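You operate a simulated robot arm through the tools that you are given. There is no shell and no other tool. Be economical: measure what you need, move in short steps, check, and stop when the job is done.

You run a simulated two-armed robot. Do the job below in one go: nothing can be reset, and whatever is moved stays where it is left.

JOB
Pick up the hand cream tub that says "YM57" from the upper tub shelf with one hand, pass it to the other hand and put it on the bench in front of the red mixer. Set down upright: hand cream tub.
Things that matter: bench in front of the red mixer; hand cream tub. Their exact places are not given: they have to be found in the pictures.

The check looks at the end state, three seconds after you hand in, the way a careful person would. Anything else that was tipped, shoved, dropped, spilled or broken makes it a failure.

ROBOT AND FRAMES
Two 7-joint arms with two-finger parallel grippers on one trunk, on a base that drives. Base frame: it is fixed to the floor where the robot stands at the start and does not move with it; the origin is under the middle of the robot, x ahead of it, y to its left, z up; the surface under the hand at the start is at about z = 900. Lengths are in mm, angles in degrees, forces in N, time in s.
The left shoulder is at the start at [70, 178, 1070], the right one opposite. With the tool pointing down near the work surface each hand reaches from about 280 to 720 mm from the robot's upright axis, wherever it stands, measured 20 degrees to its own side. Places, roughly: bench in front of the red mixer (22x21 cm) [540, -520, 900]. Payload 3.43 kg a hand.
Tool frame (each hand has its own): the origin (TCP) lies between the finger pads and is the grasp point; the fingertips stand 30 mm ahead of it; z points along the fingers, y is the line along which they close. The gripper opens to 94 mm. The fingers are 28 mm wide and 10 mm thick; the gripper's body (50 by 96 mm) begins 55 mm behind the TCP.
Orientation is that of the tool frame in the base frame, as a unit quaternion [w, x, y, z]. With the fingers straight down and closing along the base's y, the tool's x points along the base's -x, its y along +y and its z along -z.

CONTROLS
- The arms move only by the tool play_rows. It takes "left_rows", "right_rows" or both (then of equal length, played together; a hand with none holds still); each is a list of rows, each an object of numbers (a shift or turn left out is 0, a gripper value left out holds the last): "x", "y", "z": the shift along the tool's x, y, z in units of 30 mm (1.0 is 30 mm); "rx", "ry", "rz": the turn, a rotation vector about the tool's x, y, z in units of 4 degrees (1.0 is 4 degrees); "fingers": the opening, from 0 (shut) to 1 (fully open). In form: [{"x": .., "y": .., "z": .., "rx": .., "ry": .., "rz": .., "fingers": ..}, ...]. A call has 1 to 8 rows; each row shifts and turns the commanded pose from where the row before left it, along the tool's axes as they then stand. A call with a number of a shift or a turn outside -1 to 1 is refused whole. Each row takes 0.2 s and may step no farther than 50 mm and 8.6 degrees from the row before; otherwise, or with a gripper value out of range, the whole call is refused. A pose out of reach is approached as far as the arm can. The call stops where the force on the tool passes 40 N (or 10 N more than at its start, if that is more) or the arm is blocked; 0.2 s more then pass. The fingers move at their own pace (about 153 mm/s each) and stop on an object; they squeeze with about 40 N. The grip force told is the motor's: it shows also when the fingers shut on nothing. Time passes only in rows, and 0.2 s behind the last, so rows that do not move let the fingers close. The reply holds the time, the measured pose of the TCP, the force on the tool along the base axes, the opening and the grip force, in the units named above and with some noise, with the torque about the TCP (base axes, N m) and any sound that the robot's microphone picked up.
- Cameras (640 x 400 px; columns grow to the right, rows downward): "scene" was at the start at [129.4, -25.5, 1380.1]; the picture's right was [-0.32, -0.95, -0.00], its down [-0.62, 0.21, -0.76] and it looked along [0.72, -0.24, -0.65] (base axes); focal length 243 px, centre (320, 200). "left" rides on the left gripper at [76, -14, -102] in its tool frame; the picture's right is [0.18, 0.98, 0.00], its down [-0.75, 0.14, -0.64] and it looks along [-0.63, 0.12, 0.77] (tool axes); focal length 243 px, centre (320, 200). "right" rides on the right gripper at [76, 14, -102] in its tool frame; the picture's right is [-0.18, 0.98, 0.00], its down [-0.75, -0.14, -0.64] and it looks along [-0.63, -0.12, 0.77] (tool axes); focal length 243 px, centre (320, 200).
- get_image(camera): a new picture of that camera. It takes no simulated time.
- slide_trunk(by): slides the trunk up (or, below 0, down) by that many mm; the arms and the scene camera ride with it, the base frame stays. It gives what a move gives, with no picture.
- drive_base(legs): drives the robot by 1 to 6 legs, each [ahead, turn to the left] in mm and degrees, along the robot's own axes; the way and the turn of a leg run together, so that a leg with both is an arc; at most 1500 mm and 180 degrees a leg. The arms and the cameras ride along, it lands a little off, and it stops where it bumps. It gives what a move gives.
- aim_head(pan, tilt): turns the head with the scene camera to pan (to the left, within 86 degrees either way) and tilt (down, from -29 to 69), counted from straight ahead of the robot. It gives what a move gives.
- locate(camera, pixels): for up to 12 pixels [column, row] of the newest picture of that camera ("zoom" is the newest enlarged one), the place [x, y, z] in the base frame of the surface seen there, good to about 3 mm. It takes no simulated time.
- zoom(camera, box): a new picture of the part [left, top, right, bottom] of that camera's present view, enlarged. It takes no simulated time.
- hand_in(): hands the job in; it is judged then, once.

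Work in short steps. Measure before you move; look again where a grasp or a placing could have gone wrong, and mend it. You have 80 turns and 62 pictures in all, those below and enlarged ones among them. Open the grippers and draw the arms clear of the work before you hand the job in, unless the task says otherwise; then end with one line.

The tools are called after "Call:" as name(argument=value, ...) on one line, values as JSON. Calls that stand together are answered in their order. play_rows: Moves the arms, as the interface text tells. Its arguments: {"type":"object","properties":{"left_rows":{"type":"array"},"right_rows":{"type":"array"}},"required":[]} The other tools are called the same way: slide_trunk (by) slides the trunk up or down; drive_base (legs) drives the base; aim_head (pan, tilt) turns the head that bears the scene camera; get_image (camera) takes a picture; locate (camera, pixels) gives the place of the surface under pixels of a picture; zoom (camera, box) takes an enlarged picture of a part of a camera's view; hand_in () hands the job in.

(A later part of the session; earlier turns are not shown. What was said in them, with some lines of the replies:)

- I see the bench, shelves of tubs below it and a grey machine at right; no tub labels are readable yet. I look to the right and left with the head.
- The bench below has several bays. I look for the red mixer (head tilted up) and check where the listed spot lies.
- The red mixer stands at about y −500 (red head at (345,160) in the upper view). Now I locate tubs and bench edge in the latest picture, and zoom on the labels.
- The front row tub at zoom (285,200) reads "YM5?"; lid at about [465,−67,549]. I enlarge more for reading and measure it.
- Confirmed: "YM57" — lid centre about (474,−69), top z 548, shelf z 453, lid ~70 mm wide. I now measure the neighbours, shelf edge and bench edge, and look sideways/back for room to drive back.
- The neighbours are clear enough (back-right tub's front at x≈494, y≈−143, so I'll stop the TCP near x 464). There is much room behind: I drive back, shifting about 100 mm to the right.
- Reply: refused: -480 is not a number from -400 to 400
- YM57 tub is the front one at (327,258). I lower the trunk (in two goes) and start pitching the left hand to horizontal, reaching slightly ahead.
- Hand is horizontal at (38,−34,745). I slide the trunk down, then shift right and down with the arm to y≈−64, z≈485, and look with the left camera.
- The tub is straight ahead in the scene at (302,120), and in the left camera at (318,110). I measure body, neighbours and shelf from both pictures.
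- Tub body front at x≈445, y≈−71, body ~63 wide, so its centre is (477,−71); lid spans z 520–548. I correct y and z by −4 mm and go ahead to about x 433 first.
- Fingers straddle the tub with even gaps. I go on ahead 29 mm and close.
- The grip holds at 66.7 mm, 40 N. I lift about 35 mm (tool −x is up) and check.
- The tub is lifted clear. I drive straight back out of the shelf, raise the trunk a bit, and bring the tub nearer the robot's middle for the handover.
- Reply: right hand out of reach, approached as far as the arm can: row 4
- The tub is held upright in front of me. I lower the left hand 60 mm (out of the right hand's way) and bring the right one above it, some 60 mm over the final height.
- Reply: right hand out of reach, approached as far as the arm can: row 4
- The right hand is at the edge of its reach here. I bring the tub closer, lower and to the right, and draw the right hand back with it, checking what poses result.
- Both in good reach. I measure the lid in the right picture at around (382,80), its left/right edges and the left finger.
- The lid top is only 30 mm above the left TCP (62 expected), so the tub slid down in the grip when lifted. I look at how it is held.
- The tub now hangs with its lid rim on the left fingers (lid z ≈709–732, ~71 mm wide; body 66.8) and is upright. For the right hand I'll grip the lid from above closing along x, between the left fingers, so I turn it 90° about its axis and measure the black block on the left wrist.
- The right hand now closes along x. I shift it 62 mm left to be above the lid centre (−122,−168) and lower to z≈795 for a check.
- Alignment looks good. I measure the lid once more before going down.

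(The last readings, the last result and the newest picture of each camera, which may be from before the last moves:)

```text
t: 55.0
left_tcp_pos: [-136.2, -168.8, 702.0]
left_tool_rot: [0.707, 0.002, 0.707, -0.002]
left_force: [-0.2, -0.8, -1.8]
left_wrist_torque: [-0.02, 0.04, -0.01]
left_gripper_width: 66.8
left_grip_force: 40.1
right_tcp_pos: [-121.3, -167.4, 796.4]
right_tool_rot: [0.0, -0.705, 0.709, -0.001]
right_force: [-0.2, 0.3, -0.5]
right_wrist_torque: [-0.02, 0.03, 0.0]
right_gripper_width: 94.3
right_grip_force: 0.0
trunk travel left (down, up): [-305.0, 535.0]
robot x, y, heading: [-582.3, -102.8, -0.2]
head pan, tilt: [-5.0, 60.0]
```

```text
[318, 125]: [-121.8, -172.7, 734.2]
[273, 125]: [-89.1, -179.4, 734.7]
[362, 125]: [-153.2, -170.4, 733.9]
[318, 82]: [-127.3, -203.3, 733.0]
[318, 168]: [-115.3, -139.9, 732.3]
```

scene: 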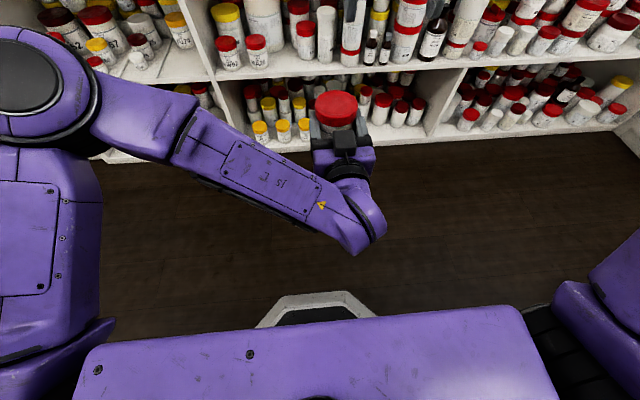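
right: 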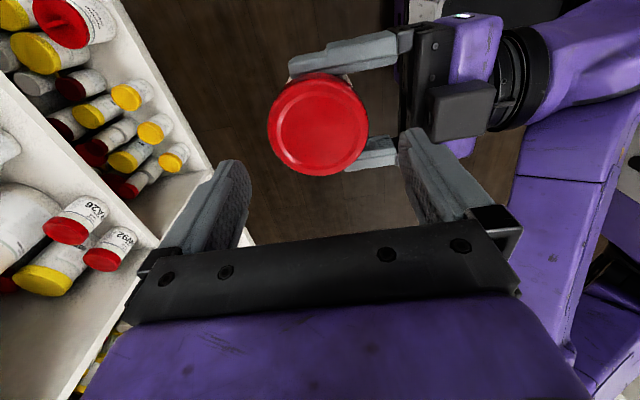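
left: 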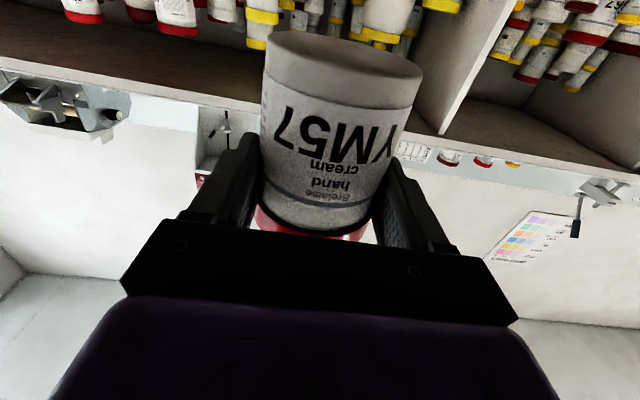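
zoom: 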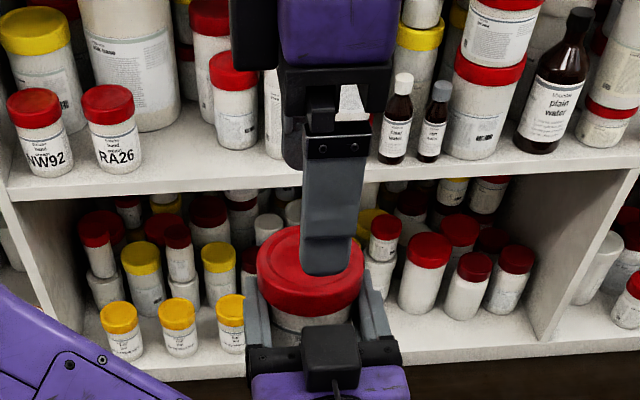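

Lid centre is (−121.5,−172), top z 733. I shift 4 mm, lower 74 mm and close the right fingers on the lid.

Call:
play_rows(right_rows=[{"x": 0.14}, {"z": 0.8}, {"z": 0.8}, {"z": 0.87}, {}])

Call:
play_rows(right_rows=[{"fingers": 0.0}, {}, {}, {}])

Call:
zoom(camera="scene", box=[240, 0, 440, 160])

Call:
get_image(camera="left")

```text
t: 56.2
left_tcp_pos: [-135.7, -170.1, 701.7]
left_tool_rot: [0.707, 0.003, 0.707, -0.003]
left_force: [1.1, 0.4, -1.3]
left_wrist_torque: [0.04, 0.03, -0.03]
left_gripper_width: 66.6
left_grip_force: 39.8
right_tcp_pos: [-121.6, -172.9, 723.1]
right_tool_rot: [0.0, -0.705, 0.709, 0.0]
right_force: [-0.4, -0.2, 0.7]
right_wrist_torque: [-0.01, 0.01, -0.05]
right_gripper_width: 94.0
right_grip_force: 0.0
trunk travel left (down, up): [-305.0, 535.0]
robot x, y, heading: [-581.4, -102.3, -0.6]
head pan, tilt: [-5.0, 60.0]
```

```text
t: 57.2
left_tcp_pos: [-136.4, -169.2, 702.3]
left_tool_rot: [0.708, 0.003, 0.707, -0.003]
left_force: [-23.3, 2.7, 3.3]
left_wrist_torque: [-0.18, -0.31, 0.36]
left_gripper_width: 66.9
left_grip_force: 39.6
right_tcp_pos: [-120.3, -172.2, 722.3]
right_tool_rot: [0.001, -0.704, 0.71, 0.0]
right_force: [23.2, -2.8, -3.3]
right_wrist_torque: [0.1, -0.22, -0.38]
right_gripper_width: 74.7
right_grip_force: 40.2
trunk travel left (down, up): [-305.0, 535.0]
robot x, y, heading: [-580.0, -101.3, -0.4]
head pan, tilt: [-5.0, 60.0]
```

```text
2.50 times, centred on (340, 80) of scene
```

zoom: 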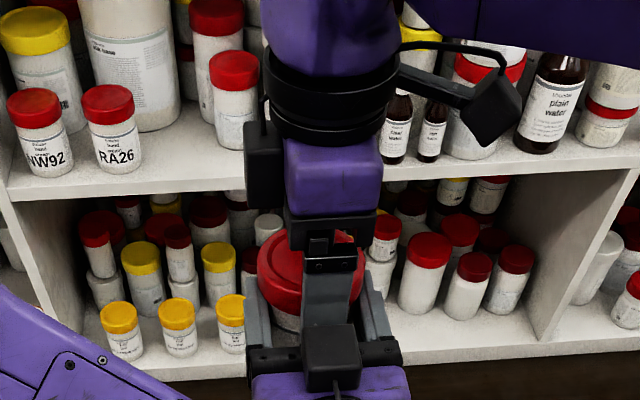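

```text
31 pictures are left
```

left: 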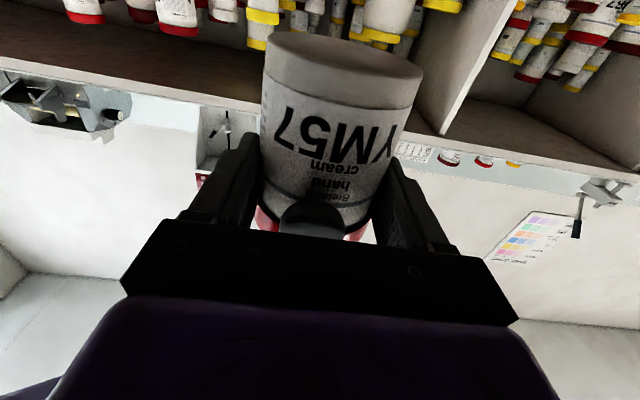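

Right hand holds the lid at 74.7 mm with a 23 N sideways push, so I ease it +x 1.5 mm; then open the left fingers just to ~70 mm (still under the 74.7 mm lid rim) as a slip test.

Call:
play_rows(right_rows=[{"y": -0.05}, {}])

Call:
play_rows(left_rows=[{"fingers": 0.745}, {}, {"x": 0.3}, {}])

Call:
get_image(camera="left")

```text
t: 57.8
left_tcp_pos: [-135.5, -168.9, 700.9]
left_tool_rot: [0.707, 0.003, 0.707, -0.003]
left_force: [-14.5, 0.8, 2.7]
left_wrist_torque: [0.04, -0.05, 0.14]
left_gripper_width: 66.4
left_grip_force: 40.5
right_tcp_pos: [-121.1, -171.6, 723.9]
right_tool_rot: [0.0, -0.704, 0.711, 0.0]
right_force: [14.4, -1.0, -3.4]
right_wrist_torque: [-0.09, -0.27, -0.19]
right_gripper_width: 75.0
right_grip_force: 40.1
trunk travel left (down, up): [-305.0, 535.0]
robot x, y, heading: [-582.9, -101.8, -0.6]
head pan, tilt: [-5.0, 60.0]
```

```text
t: 58.8
left_tcp_pos: [-135.2, -169.7, 691.7]
left_tool_rot: [0.707, 0.002, 0.707, -0.002]
left_force: [0.4, 0.5, -0.6]
left_wrist_torque: [0.0, 0.0, -0.03]
left_gripper_width: 69.9
left_grip_force: 0.0
right_tcp_pos: [-120.1, -172.4, 722.2]
right_tool_rot: [0.0, -0.705, 0.71, -0.001]
right_force: [0.5, -0.3, 0.1]
right_wrist_torque: [0.01, -0.01, -0.01]
right_gripper_width: 74.7
right_grip_force: 39.7
trunk travel left (down, up): [-305.0, 535.0]
robot x, y, heading: [-583.0, -99.8, -0.7]
head pan, tilt: [-5.0, 60.0]
```

```text
30 pictures are left
```

left: 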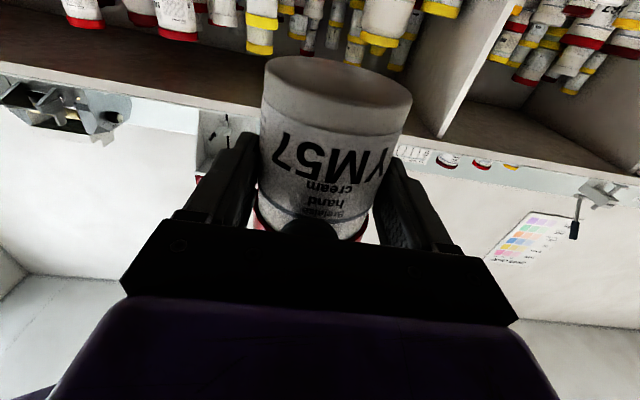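

The tub moved relative to the left hand, i.e. it stays in the right one. I lower the left another 9 mm with a wait and verify there is no creep by measuring it twice.

Call:
locate(camera="left", pixels=[[335, 80], [300, 90], [375, 95], [320, 105], [330, 215]])

Call:
play_rows(left_rows=[{"x": 0.3}, {}, {}, {}, {}, {}])

Call:
get_image(camera="left")

```text
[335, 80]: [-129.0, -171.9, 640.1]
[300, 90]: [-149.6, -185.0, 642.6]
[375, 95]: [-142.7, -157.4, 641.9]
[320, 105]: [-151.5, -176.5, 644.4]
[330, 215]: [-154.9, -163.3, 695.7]
```

```text
t: 60.2
left_tcp_pos: [-134.9, -168.2, 682.7]
left_tool_rot: [0.706, 0.004, 0.708, -0.003]
left_force: [0.2, -0.5, 0.3]
left_wrist_torque: [-0.01, -0.03, -0.01]
left_gripper_width: 69.9
left_grip_force: 0.1
right_tcp_pos: [-119.3, -171.7, 722.6]
right_tool_rot: [0.0, -0.705, 0.71, 0.0]
right_force: [-0.5, 0.2, -0.1]
right_wrist_torque: [-0.02, 0.0, -0.01]
right_gripper_width: 74.4
right_grip_force: 40.0
trunk travel left (down, up): [-305.0, 535.0]
robot x, y, heading: [-582.8, -103.0, -0.4]
head pan, tilt: [-5.0, 60.0]
```

```text
29 pictures are left
```

left: 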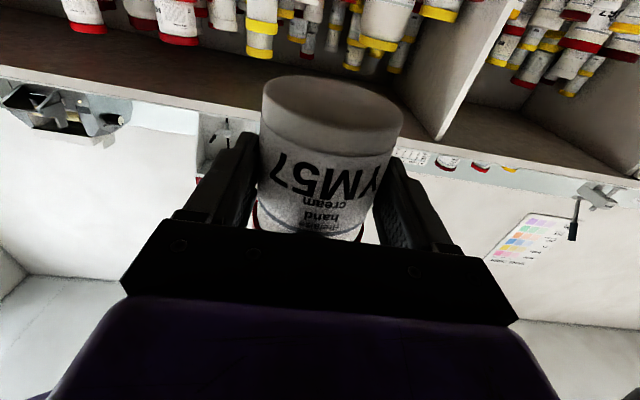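

No creep: the tub stays with the right hand (bottom at z≈640). I open the left hand fully and withdraw it backward, then left.

Call:
play_rows(left_rows=[{"fingers": 1.0}, {}, {"z": -0.8}, {"z": -0.8}, {"z": -0.8}, {"z": -0.8}, {}])

Call:
play_rows(left_rows=[{"y": 1}, {"y": 1}, {"y": 1}, {"y": 1}, {"y": 1}, {"y": 1}, {"y": 1}, {"y": 1}])

Call:
get_image(camera="scene")

Call:
get_image(camera="right")

```text
t: 61.8
left_tcp_pos: [-208.6, -167.8, 684.6]
left_tool_rot: [0.707, 0.003, 0.707, -0.003]
left_force: [-0.3, 0.2, -0.2]
left_wrist_torque: [-0.03, -0.04, -0.01]
left_gripper_width: 94.3
left_grip_force: 0.0
left hand out of reach, approached as far as the arm can: row 4
right_tcp_pos: [-119.6, -171.4, 723.2]
right_tool_rot: [0.0, -0.705, 0.709, 0.0]
right_force: [-0.9, 0.9, -0.8]
right_wrist_torque: [0.02, 0.0, 0.05]
right_gripper_width: 74.7
right_grip_force: 40.4
trunk travel left (down, up): [-305.0, 535.0]
robot x, y, heading: [-582.7, -98.5, -0.7]
head pan, tilt: [-5.0, 60.0]
```

```text
t: 63.6
left_tcp_pos: [-138.6, -20.1, 654.5]
left_tool_rot: [0.707, 0.003, 0.707, -0.003]
left_force: [0.3, 0.5, 0.1]
left_wrist_torque: [0.02, 0.01, -0.01]
left_gripper_width: 94.1
left_grip_force: 0.0
left hand out of reach, approached as far as the arm can: row 4, 5, 6, 7, 8
right_tcp_pos: [-120.1, -172.2, 722.1]
right_tool_rot: [-0.001, -0.705, 0.71, -0.001]
right_force: [0.2, 1.0, -0.6]
right_wrist_torque: [-0.01, -0.01, 0.01]
right_gripper_width: 74.7
right_grip_force: 39.9
trunk travel left (down, up): [-305.0, 535.0]
robot x, y, heading: [-578.4, -98.6, -0.4]
head pan, tilt: [-5.0, 60.0]
```

```text
28 pictures are left
```

scene: 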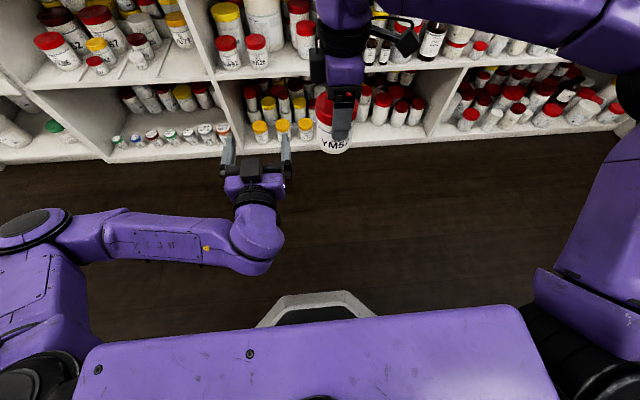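

```text
27 pictures are left
```

right: 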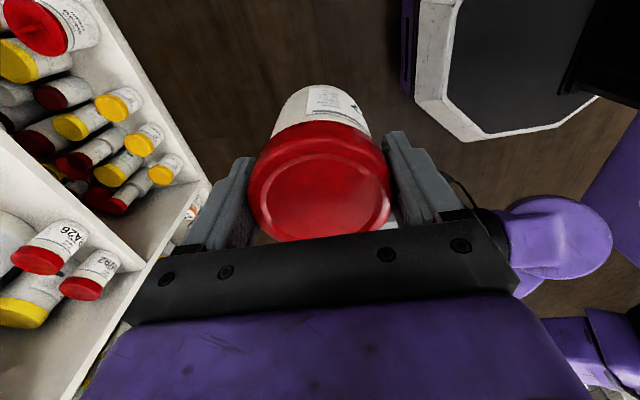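

Handover done: the tub hangs upright in the right hand. I raise the trunk to its working height and drive diagonally toward the red mixer.

Call:
slide_trunk(by=345)

Call:
drive_base(legs=[[0, -20.5], [460, 0], [0, 20.5]])

Call:
aim_head(pan=-20, tilt=35)

Call:
get_image(camera="scene")

```text
t: 67.0
left_tcp_pos: [-138.4, -21.0, 999.5]
left_tool_rot: [0.707, 0.001, 0.707, -0.002]
left_force: [0.6, -0.2, -1.2]
left_wrist_torque: [0.01, 0.0, 0.02]
left_gripper_width: 94.1
left_grip_force: 0.0
right_tcp_pos: [-120.0, -171.5, 1066.9]
right_tool_rot: [0.0, -0.704, 0.71, 0.0]
right_force: [-0.2, 0.1, -1.2]
right_wrist_torque: [0.0, 0.0, -0.04]
right_gripper_width: 74.9
right_grip_force: 39.7
trunk travel left (down, up): [-650.0, 190.0]
robot x, y, heading: [-580.2, -102.0, -0.5]
head pan, tilt: [-5.0, 60.0]
```

```text
t: 72.0
left_tcp_pos: [299.2, -183.8, 1000.0]
left_tool_rot: [0.707, 0.0, 0.707, -0.001]
left_force: [-0.6, -0.5, -0.3]
left_wrist_torque: [0.01, -0.01, -0.01]
left_gripper_width: 93.9
left_grip_force: 0.2
right_tcp_pos: [316.5, -335.4, 1066.3]
right_tool_rot: [0.0, -0.706, 0.708, 0.0]
right_force: [0.1, -0.3, -1.7]
right_wrist_torque: [-0.02, 0.02, 0.0]
right_gripper_width: 74.2
right_grip_force: 40.3
trunk travel left (down, up): [-650.0, 190.0]
robot x, y, heading: [-143.0, -267.8, -0.1]
head pan, tilt: [-5.0, 60.0]
```

```text
t: 72.9
left_tcp_pos: [298.9, -184.3, 1000.4]
left_tool_rot: [0.707, 0.001, 0.707, 0.0]
left_force: [-0.8, 0.2, 0.5]
left_wrist_torque: [-0.01, 0.0, 0.01]
left_gripper_width: 94.0
left_grip_force: 0.0
right_tcp_pos: [317.1, -335.9, 1068.5]
right_tool_rot: [0.001, -0.706, 0.708, -0.001]
right_force: [0.8, 0.3, -1.8]
right_wrist_torque: [0.01, -0.01, -0.04]
right_gripper_width: 74.1
right_grip_force: 40.2
trunk travel left (down, up): [-650.0, 190.0]
robot x, y, heading: [-148.4, -267.0, -0.2]
head pan, tilt: [-20.0, 35.0]
```

```text
26 pictures are left
```

scene: 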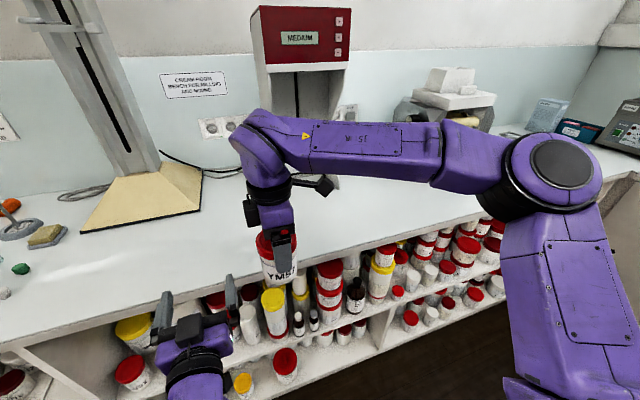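

The red mixer is ahead at (305,40), its feet hidden by my arm. I measure it and the bench, and take a right-hand picture of the spot.

Call:
locate(camera="scene", pixels=[[262, 30], [349, 30], [300, 60], [265, 100], [328, 195], [348, 180], [340, 220], [215, 270], [380, 210], [198, 210], [205, 170], [440, 175]])

Call:
get_image(camera="right")

```text
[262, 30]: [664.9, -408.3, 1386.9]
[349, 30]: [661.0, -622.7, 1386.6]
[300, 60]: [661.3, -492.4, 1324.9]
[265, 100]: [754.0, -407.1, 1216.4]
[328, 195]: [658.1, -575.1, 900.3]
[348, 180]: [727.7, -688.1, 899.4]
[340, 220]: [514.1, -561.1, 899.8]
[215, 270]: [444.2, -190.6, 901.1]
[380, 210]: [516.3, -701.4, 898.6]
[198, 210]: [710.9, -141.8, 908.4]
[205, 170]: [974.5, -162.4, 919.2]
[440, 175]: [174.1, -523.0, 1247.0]
```

```text
25 pictures are left
```

right: 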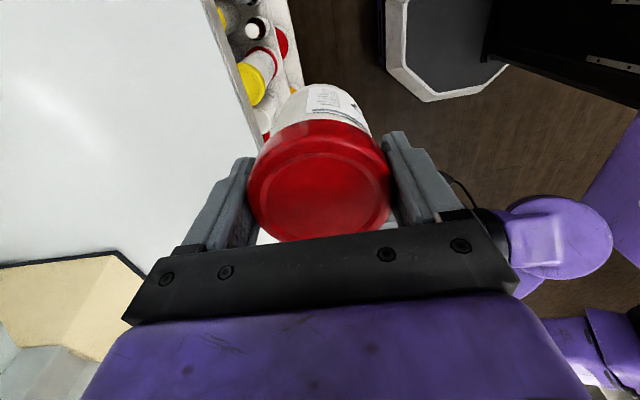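

Mixer centre is y≈−516, its front at x≈661, bench clear before it. I drive 80 mm forward and carry the tub over toward (530,−518) at height.

Call:
drive_base(legs=[[80, 0]])

Call:
play_rows(right_rows=[{"x": 0.88, "y": -0.6}, {"x": 0.88, "y": -0.6}, {"x": 0.88, "y": -0.6}, {"x": 0.88, "y": -0.6}, {"x": 0.88, "y": -0.6}, {"x": 0.88, "y": -0.6}, {"x": 0.88, "y": -0.6}, {}])

Call:
get_image(camera="scene")

```text
t: 74.0
left_tcp_pos: [379.5, -184.9, 998.7]
left_tool_rot: [0.707, 0.001, 0.707, -0.001]
left_force: [0.3, -0.1, 0.0]
left_wrist_torque: [-0.02, -0.01, -0.01]
left_gripper_width: 94.1
left_grip_force: 0.0
right_tcp_pos: [398.4, -336.9, 1067.3]
right_tool_rot: [-0.001, -0.706, 0.708, 0.0]
right_force: [0.5, -0.2, -1.8]
right_wrist_torque: [-0.01, 0.03, 0.0]
right_gripper_width: 74.6
right_grip_force: 40.0
trunk travel left (down, up): [-650.0, 190.0]
robot x, y, heading: [-60.6, -267.4, -0.2]
head pan, tilt: [-20.0, 35.0]
```

```text
t: 75.8
left_tcp_pos: [379.3, -185.7, 999.9]
left_tool_rot: [0.708, 0.0, 0.706, -0.001]
left_force: [0.1, 0.7, 0.0]
left_wrist_torque: [-0.01, 0.0, 0.0]
left_gripper_width: 94.1
left_grip_force: 0.0
right_tcp_pos: [522.1, -523.3, 1066.6]
right_tool_rot: [0.0, -0.707, 0.708, 0.0]
right_force: [-0.1, 0.5, -2.3]
right_wrist_torque: [-0.04, 0.0, 0.02]
right_gripper_width: 74.2
right_grip_force: 39.6
trunk travel left (down, up): [-650.0, 190.0]
robot x, y, heading: [-64.8, -268.7, -0.3]
head pan, tilt: [-20.0, 35.0]
```

```text
24 pictures are left
```

scene: 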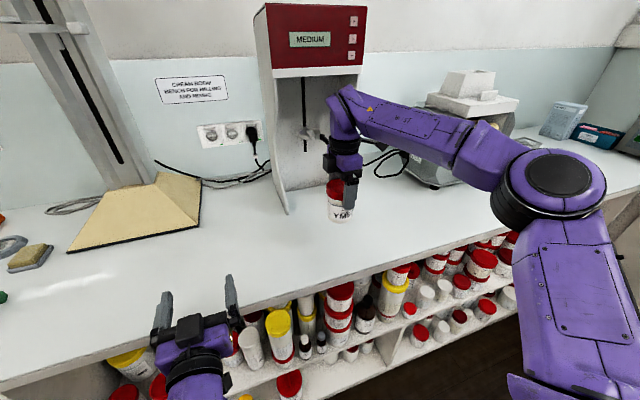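

The tub is before the mixer at (340,205). I zoom and measure the tub's bottom, the bench and the mixer's leg feet.

Call:
zoom(camera="scene", box=[260, 130, 420, 250])

Call:
locate(camera="zoom", pixels=[[315, 362], [305, 280], [300, 230], [310, 420], [105, 330], [130, 280], [500, 350], [440, 260], [355, 260]])

```text
3.33 times, centred on (340, 190) of scene
```

zoom: 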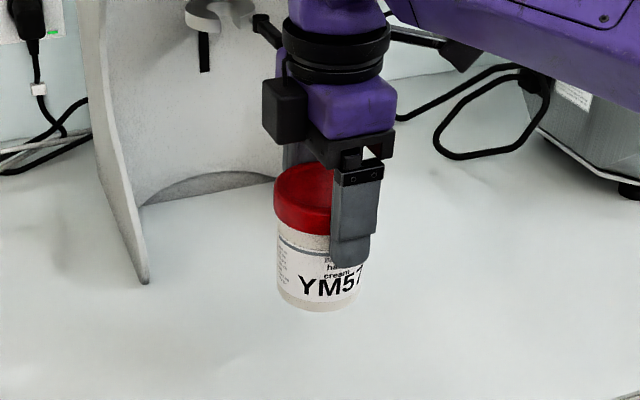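

```text
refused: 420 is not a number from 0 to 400
```

Call:
locate(camera="zoom", pixels=[[315, 307], [305, 290], [295, 215], [310, 330], [147, 278], [120, 200], [480, 250], [300, 180]])

```text
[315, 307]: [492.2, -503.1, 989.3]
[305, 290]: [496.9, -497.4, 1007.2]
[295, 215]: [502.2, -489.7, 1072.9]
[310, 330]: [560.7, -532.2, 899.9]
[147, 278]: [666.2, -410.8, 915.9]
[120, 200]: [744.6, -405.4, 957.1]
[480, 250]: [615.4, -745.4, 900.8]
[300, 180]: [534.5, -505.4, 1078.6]
```

Bottom of tub ≈ z 985, mixer feet begin at x≈666. I centre it at about (537,−520) and lower 76 mm, leaving ~8 mm.

Call:
play_rows(right_rows=[{"y": -0.5, "x": -0.1}, {"z": 0.7}, {"z": 0.7}, {"z": 0.6}, {"z": 0.53}, {}])

Call:
zoom(camera="scene", box=[280, 150, 400, 240])

```text
t: 77.2
left_tcp_pos: [377.9, -185.7, 999.9]
left_tool_rot: [0.707, 0.0, 0.707, -0.001]
left_force: [-0.8, -0.5, 0.6]
left_wrist_torque: [0.0, -0.01, 0.01]
left_gripper_width: 94.1
left_grip_force: 0.0
right_tcp_pos: [540.1, -518.4, 990.9]
right_tool_rot: [0.0, -0.706, 0.708, 0.0]
right_force: [0.3, 0.3, -2.1]
right_wrist_torque: [-0.02, 0.01, -0.01]
right_gripper_width: 74.2
right_grip_force: 39.9
trunk travel left (down, up): [-650.0, 190.0]
robot x, y, heading: [-61.1, -269.9, -0.3]
head pan, tilt: [-20.0, 35.0]
```

```text
4.44 times, centred on (340, 195) of scene
```

zoom: 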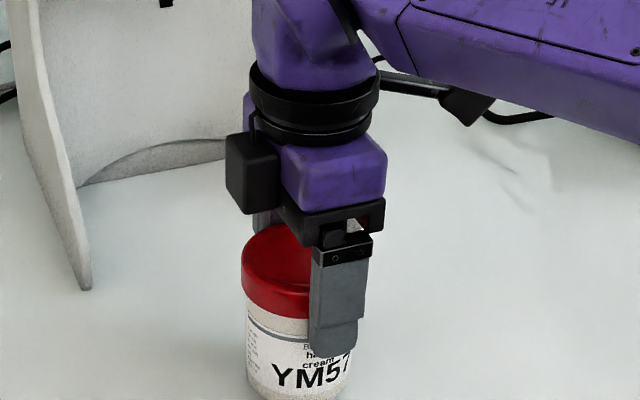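

I lower in small steps of 2–3 mm, watching the force for touch.

Call:
play_rows(right_rows=[{"z": 0.1}, {"z": 0.08}, {}])

Call:
play_rows(right_rows=[{"z": 0.05}, {}])

Call:
play_rows(right_rows=[{"z": 0.04}, {}])

```text
t: 78.0
left_tcp_pos: [378.1, -184.5, 999.9]
left_tool_rot: [0.707, 0.001, 0.707, -0.001]
left_force: [0.7, 0.6, 0.7]
left_wrist_torque: [-0.02, -0.01, -0.01]
left_gripper_width: 93.9
left_grip_force: 0.0
right_tcp_pos: [538.5, -518.7, 987.8]
right_tool_rot: [0.001, -0.706, 0.708, 0.0]
right_force: [0.8, -0.4, -1.7]
right_wrist_torque: [0.0, 0.02, -0.02]
right_gripper_width: 74.0
right_grip_force: 39.8
trunk travel left (down, up): [-650.0, 190.0]
robot x, y, heading: [-66.8, -270.0, -0.2]
head pan, tilt: [-20.0, 35.0]
```

```text
t: 78.6
left_tcp_pos: [378.9, -185.8, 999.5]
left_tool_rot: [0.707, 0.001, 0.707, 0.0]
left_force: [0.4, -0.1, -0.6]
left_wrist_torque: [0.01, 0.0, 0.03]
left_gripper_width: 94.1
left_grip_force: 0.0
right_tcp_pos: [539.1, -519.4, 984.8]
right_tool_rot: [-0.001, -0.707, 0.708, 0.0]
right_force: [-0.5, -0.1, -2.0]
right_wrist_torque: [0.0, -0.01, -0.02]
right_gripper_width: 74.0
right_grip_force: 40.1
trunk travel left (down, up): [-650.0, 190.0]
robot x, y, heading: [-62.7, -268.2, -0.4]
head pan, tilt: [-20.0, 35.0]
```

```text
t: 79.2
left_tcp_pos: [379.4, -185.7, 1000.5]
left_tool_rot: [0.707, 0.0, 0.707, 0.0]
left_force: [-0.5, -0.5, 0.6]
left_wrist_torque: [-0.04, 0.02, -0.03]
left_gripper_width: 94.1
left_grip_force: 0.1
right_tcp_pos: [539.1, -519.7, 983.2]
right_tool_rot: [0.0, -0.707, 0.707, 0.0]
right_force: [0.4, 0.3, -2.3]
right_wrist_torque: [0.03, -0.03, 0.01]
right_gripper_width: 74.5
right_grip_force: 40.0
trunk travel left (down, up): [-650.0, 190.0]
robot x, y, heading: [-59.9, -265.6, -0.1]
head pan, tilt: [-20.0, 35.0]
```

No contact yet (z force still about −2 N, the tub's weight); I go on in small steps.

Call:
play_rows(right_rows=[{"z": 0.04}, {}])

Call:
play_rows(right_rows=[{"z": 0.04}, {}])

Call:
play_rows(right_rows=[{"z": 0.04}, {}])

```text
t: 79.8
left_tcp_pos: [378.6, -185.1, 999.4]
left_tool_rot: [0.707, 0.0, 0.707, 0.0]
left_force: [-0.4, 0.1, 0.3]
left_wrist_torque: [0.02, -0.01, 0.0]
left_gripper_width: 93.9
left_grip_force: 0.0
right_tcp_pos: [538.6, -519.3, 981.8]
right_tool_rot: [0.0, -0.706, 0.708, 0.0]
right_force: [0.8, 0.9, 0.7]
right_wrist_torque: [-0.08, 0.01, 0.0]
right_gripper_width: 74.3
right_grip_force: 39.9
trunk travel left (down, up): [-650.0, 190.0]
robot x, y, heading: [-64.4, -270.8, -0.2]
head pan, tilt: [-20.0, 35.0]
```

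```text
t: 80.4
left_tcp_pos: [376.7, -185.3, 1000.7]
left_tool_rot: [0.707, 0.0, 0.707, 0.0]
left_force: [-0.2, 0.1, 0.7]
left_wrist_torque: [0.02, 0.01, 0.0]
left_gripper_width: 94.1
left_grip_force: 0.1
right_tcp_pos: [538.5, -517.2, 982.9]
right_tool_rot: [0.001, -0.707, 0.707, -0.002]
right_force: [4.0, -2.8, 10.9]
right_wrist_torque: [-0.22, 0.11, 0.08]
right_gripper_width: 74.0
right_grip_force: 40.1
trunk travel left (down, up): [-650.0, 190.0]
robot x, y, heading: [-60.1, -266.7, -0.2]
head pan, tilt: [-20.0, 35.0]
```

```text
t: 81.0
left_tcp_pos: [378.4, -184.9, 1001.2]
left_tool_rot: [0.708, 0.0, 0.706, -0.001]
left_force: [0.1, 0.1, 0.9]
left_wrist_torque: [-0.03, -0.02, -0.01]
left_gripper_width: 94.2
left_grip_force: 0.2
right_tcp_pos: [537.0, -517.4, 982.8]
right_tool_rot: [0.002, -0.706, 0.708, -0.002]
right_force: [7.3, -2.8, 22.5]
right_wrist_torque: [0.05, -0.05, -0.02]
right_gripper_width: 74.2
right_grip_force: 39.7
trunk travel left (down, up): [-650.0, 190.0]
robot x, y, heading: [-62.3, -265.6, -0.0]
head pan, tilt: [-20.0, 35.0]
```

The tub stands on the bench (22 N pressing). I ease up ~1.5 mm, open the fingers, wait, and look before lifting.

Call:
play_rows(right_rows=[{"z": -0.05}, {}, {"fingers": 1.0}, {}, {}, {}])

Call:
play_rows(right_rows=[{"z": -0.5}, {"z": -0.8}, {"z": -1}, {"z": -1}, {"z": -1}, {}])

Call:
get_image(camera="scene")

```text
t: 82.4
left_tcp_pos: [378.1, -186.1, 1000.1]
left_tool_rot: [0.708, 0.0, 0.706, -0.001]
left_force: [0.2, 0.7, 0.7]
left_wrist_torque: [-0.02, 0.02, 0.02]
left_gripper_width: 94.3
left_grip_force: 0.3
right_tcp_pos: [537.5, -518.0, 981.2]
right_tool_rot: [0.0, -0.707, 0.707, -0.001]
right_force: [0.0, -0.5, -1.1]
right_wrist_torque: [-0.02, 0.01, -0.01]
right_gripper_width: 94.0
right_grip_force: 0.1
trunk travel left (down, up): [-650.0, 190.0]
robot x, y, heading: [-66.0, -265.6, -0.3]
head pan, tilt: [-20.0, 35.0]
```

```text
t: 83.8
left_tcp_pos: [379.2, -185.6, 998.9]
left_tool_rot: [0.707, 0.0, 0.707, 0.0]
left_force: [0.8, 0.3, 0.2]
left_wrist_torque: [-0.02, 0.03, -0.01]
left_gripper_width: 94.0
left_grip_force: 0.1
right_tcp_pos: [537.7, -520.0, 1108.7]
right_tool_rot: [0.0, -0.707, 0.707, 0.0]
right_force: [1.3, 0.3, -0.7]
right_wrist_torque: [0.0, 0.0, 0.03]
right_gripper_width: 93.8
right_grip_force: 0.1
trunk travel left (down, up): [-650.0, 190.0]
robot x, y, heading: [-64.5, -271.0, -0.4]
head pan, tilt: [-20.0, 35.0]
```

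```text
21 pictures are left
```

scene: 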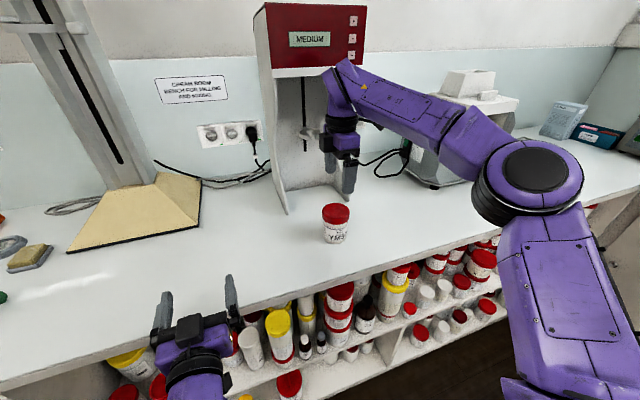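

The tub stands upright at (336,223). I back the robot off 300 mm so both hands are clear, then check the tub and shelf.

Call:
drive_base(legs=[[-300, 0]])

Call:
get_image(camera="scene")

Call:
zoom(camera="scene", box=[150, 100, 390, 250])

```text
t: 85.8
left_tcp_pos: [76.0, -182.5, 999.7]
left_tool_rot: [0.708, -0.001, 0.707, 0.001]
left_force: [-0.1, -0.1, 0.1]
left_wrist_torque: [0.01, 0.02, 0.03]
left_gripper_width: 93.8
left_grip_force: 0.0
right_tcp_pos: [236.4, -516.7, 1109.0]
right_tool_rot: [0.0, 0.708, -0.706, 0.0]
right_force: [0.4, -0.5, -0.3]
right_wrist_torque: [-0.04, -0.01, -0.01]
right_gripper_width: 93.9
right_grip_force: 0.0
trunk travel left (down, up): [-650.0, 190.0]
robot x, y, heading: [-366.2, -267.9, 0.6]
head pan, tilt: [-20.0, 35.0]
```

```text
20 pictures are left
```

scene: 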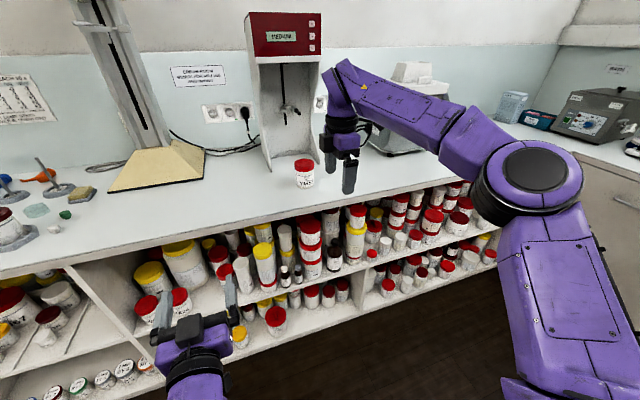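

```text
2.67 times, centred on (270, 175) of scene
```

zoom: 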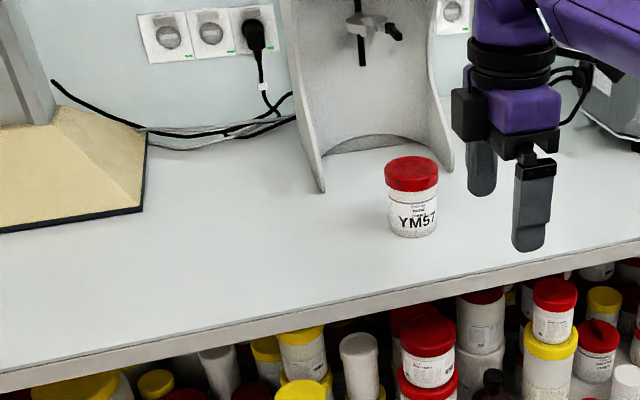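

The YM57 tub stands upright in front of the red mixer, nothing else has been disturbed, and both grippers are open and clear; I hand in.

Call:
hand_in()

```text
The job is handed in.
```

The YM57 hand cream tub was picked up with the left hand, passed to the right, and now stands upright on the bench in front of the red mixer. It slid about 30 mm in the left grip when first lifted, until its lid rim caught on the fingers. It stayed upright, and the later pictures show nothing else out of place.
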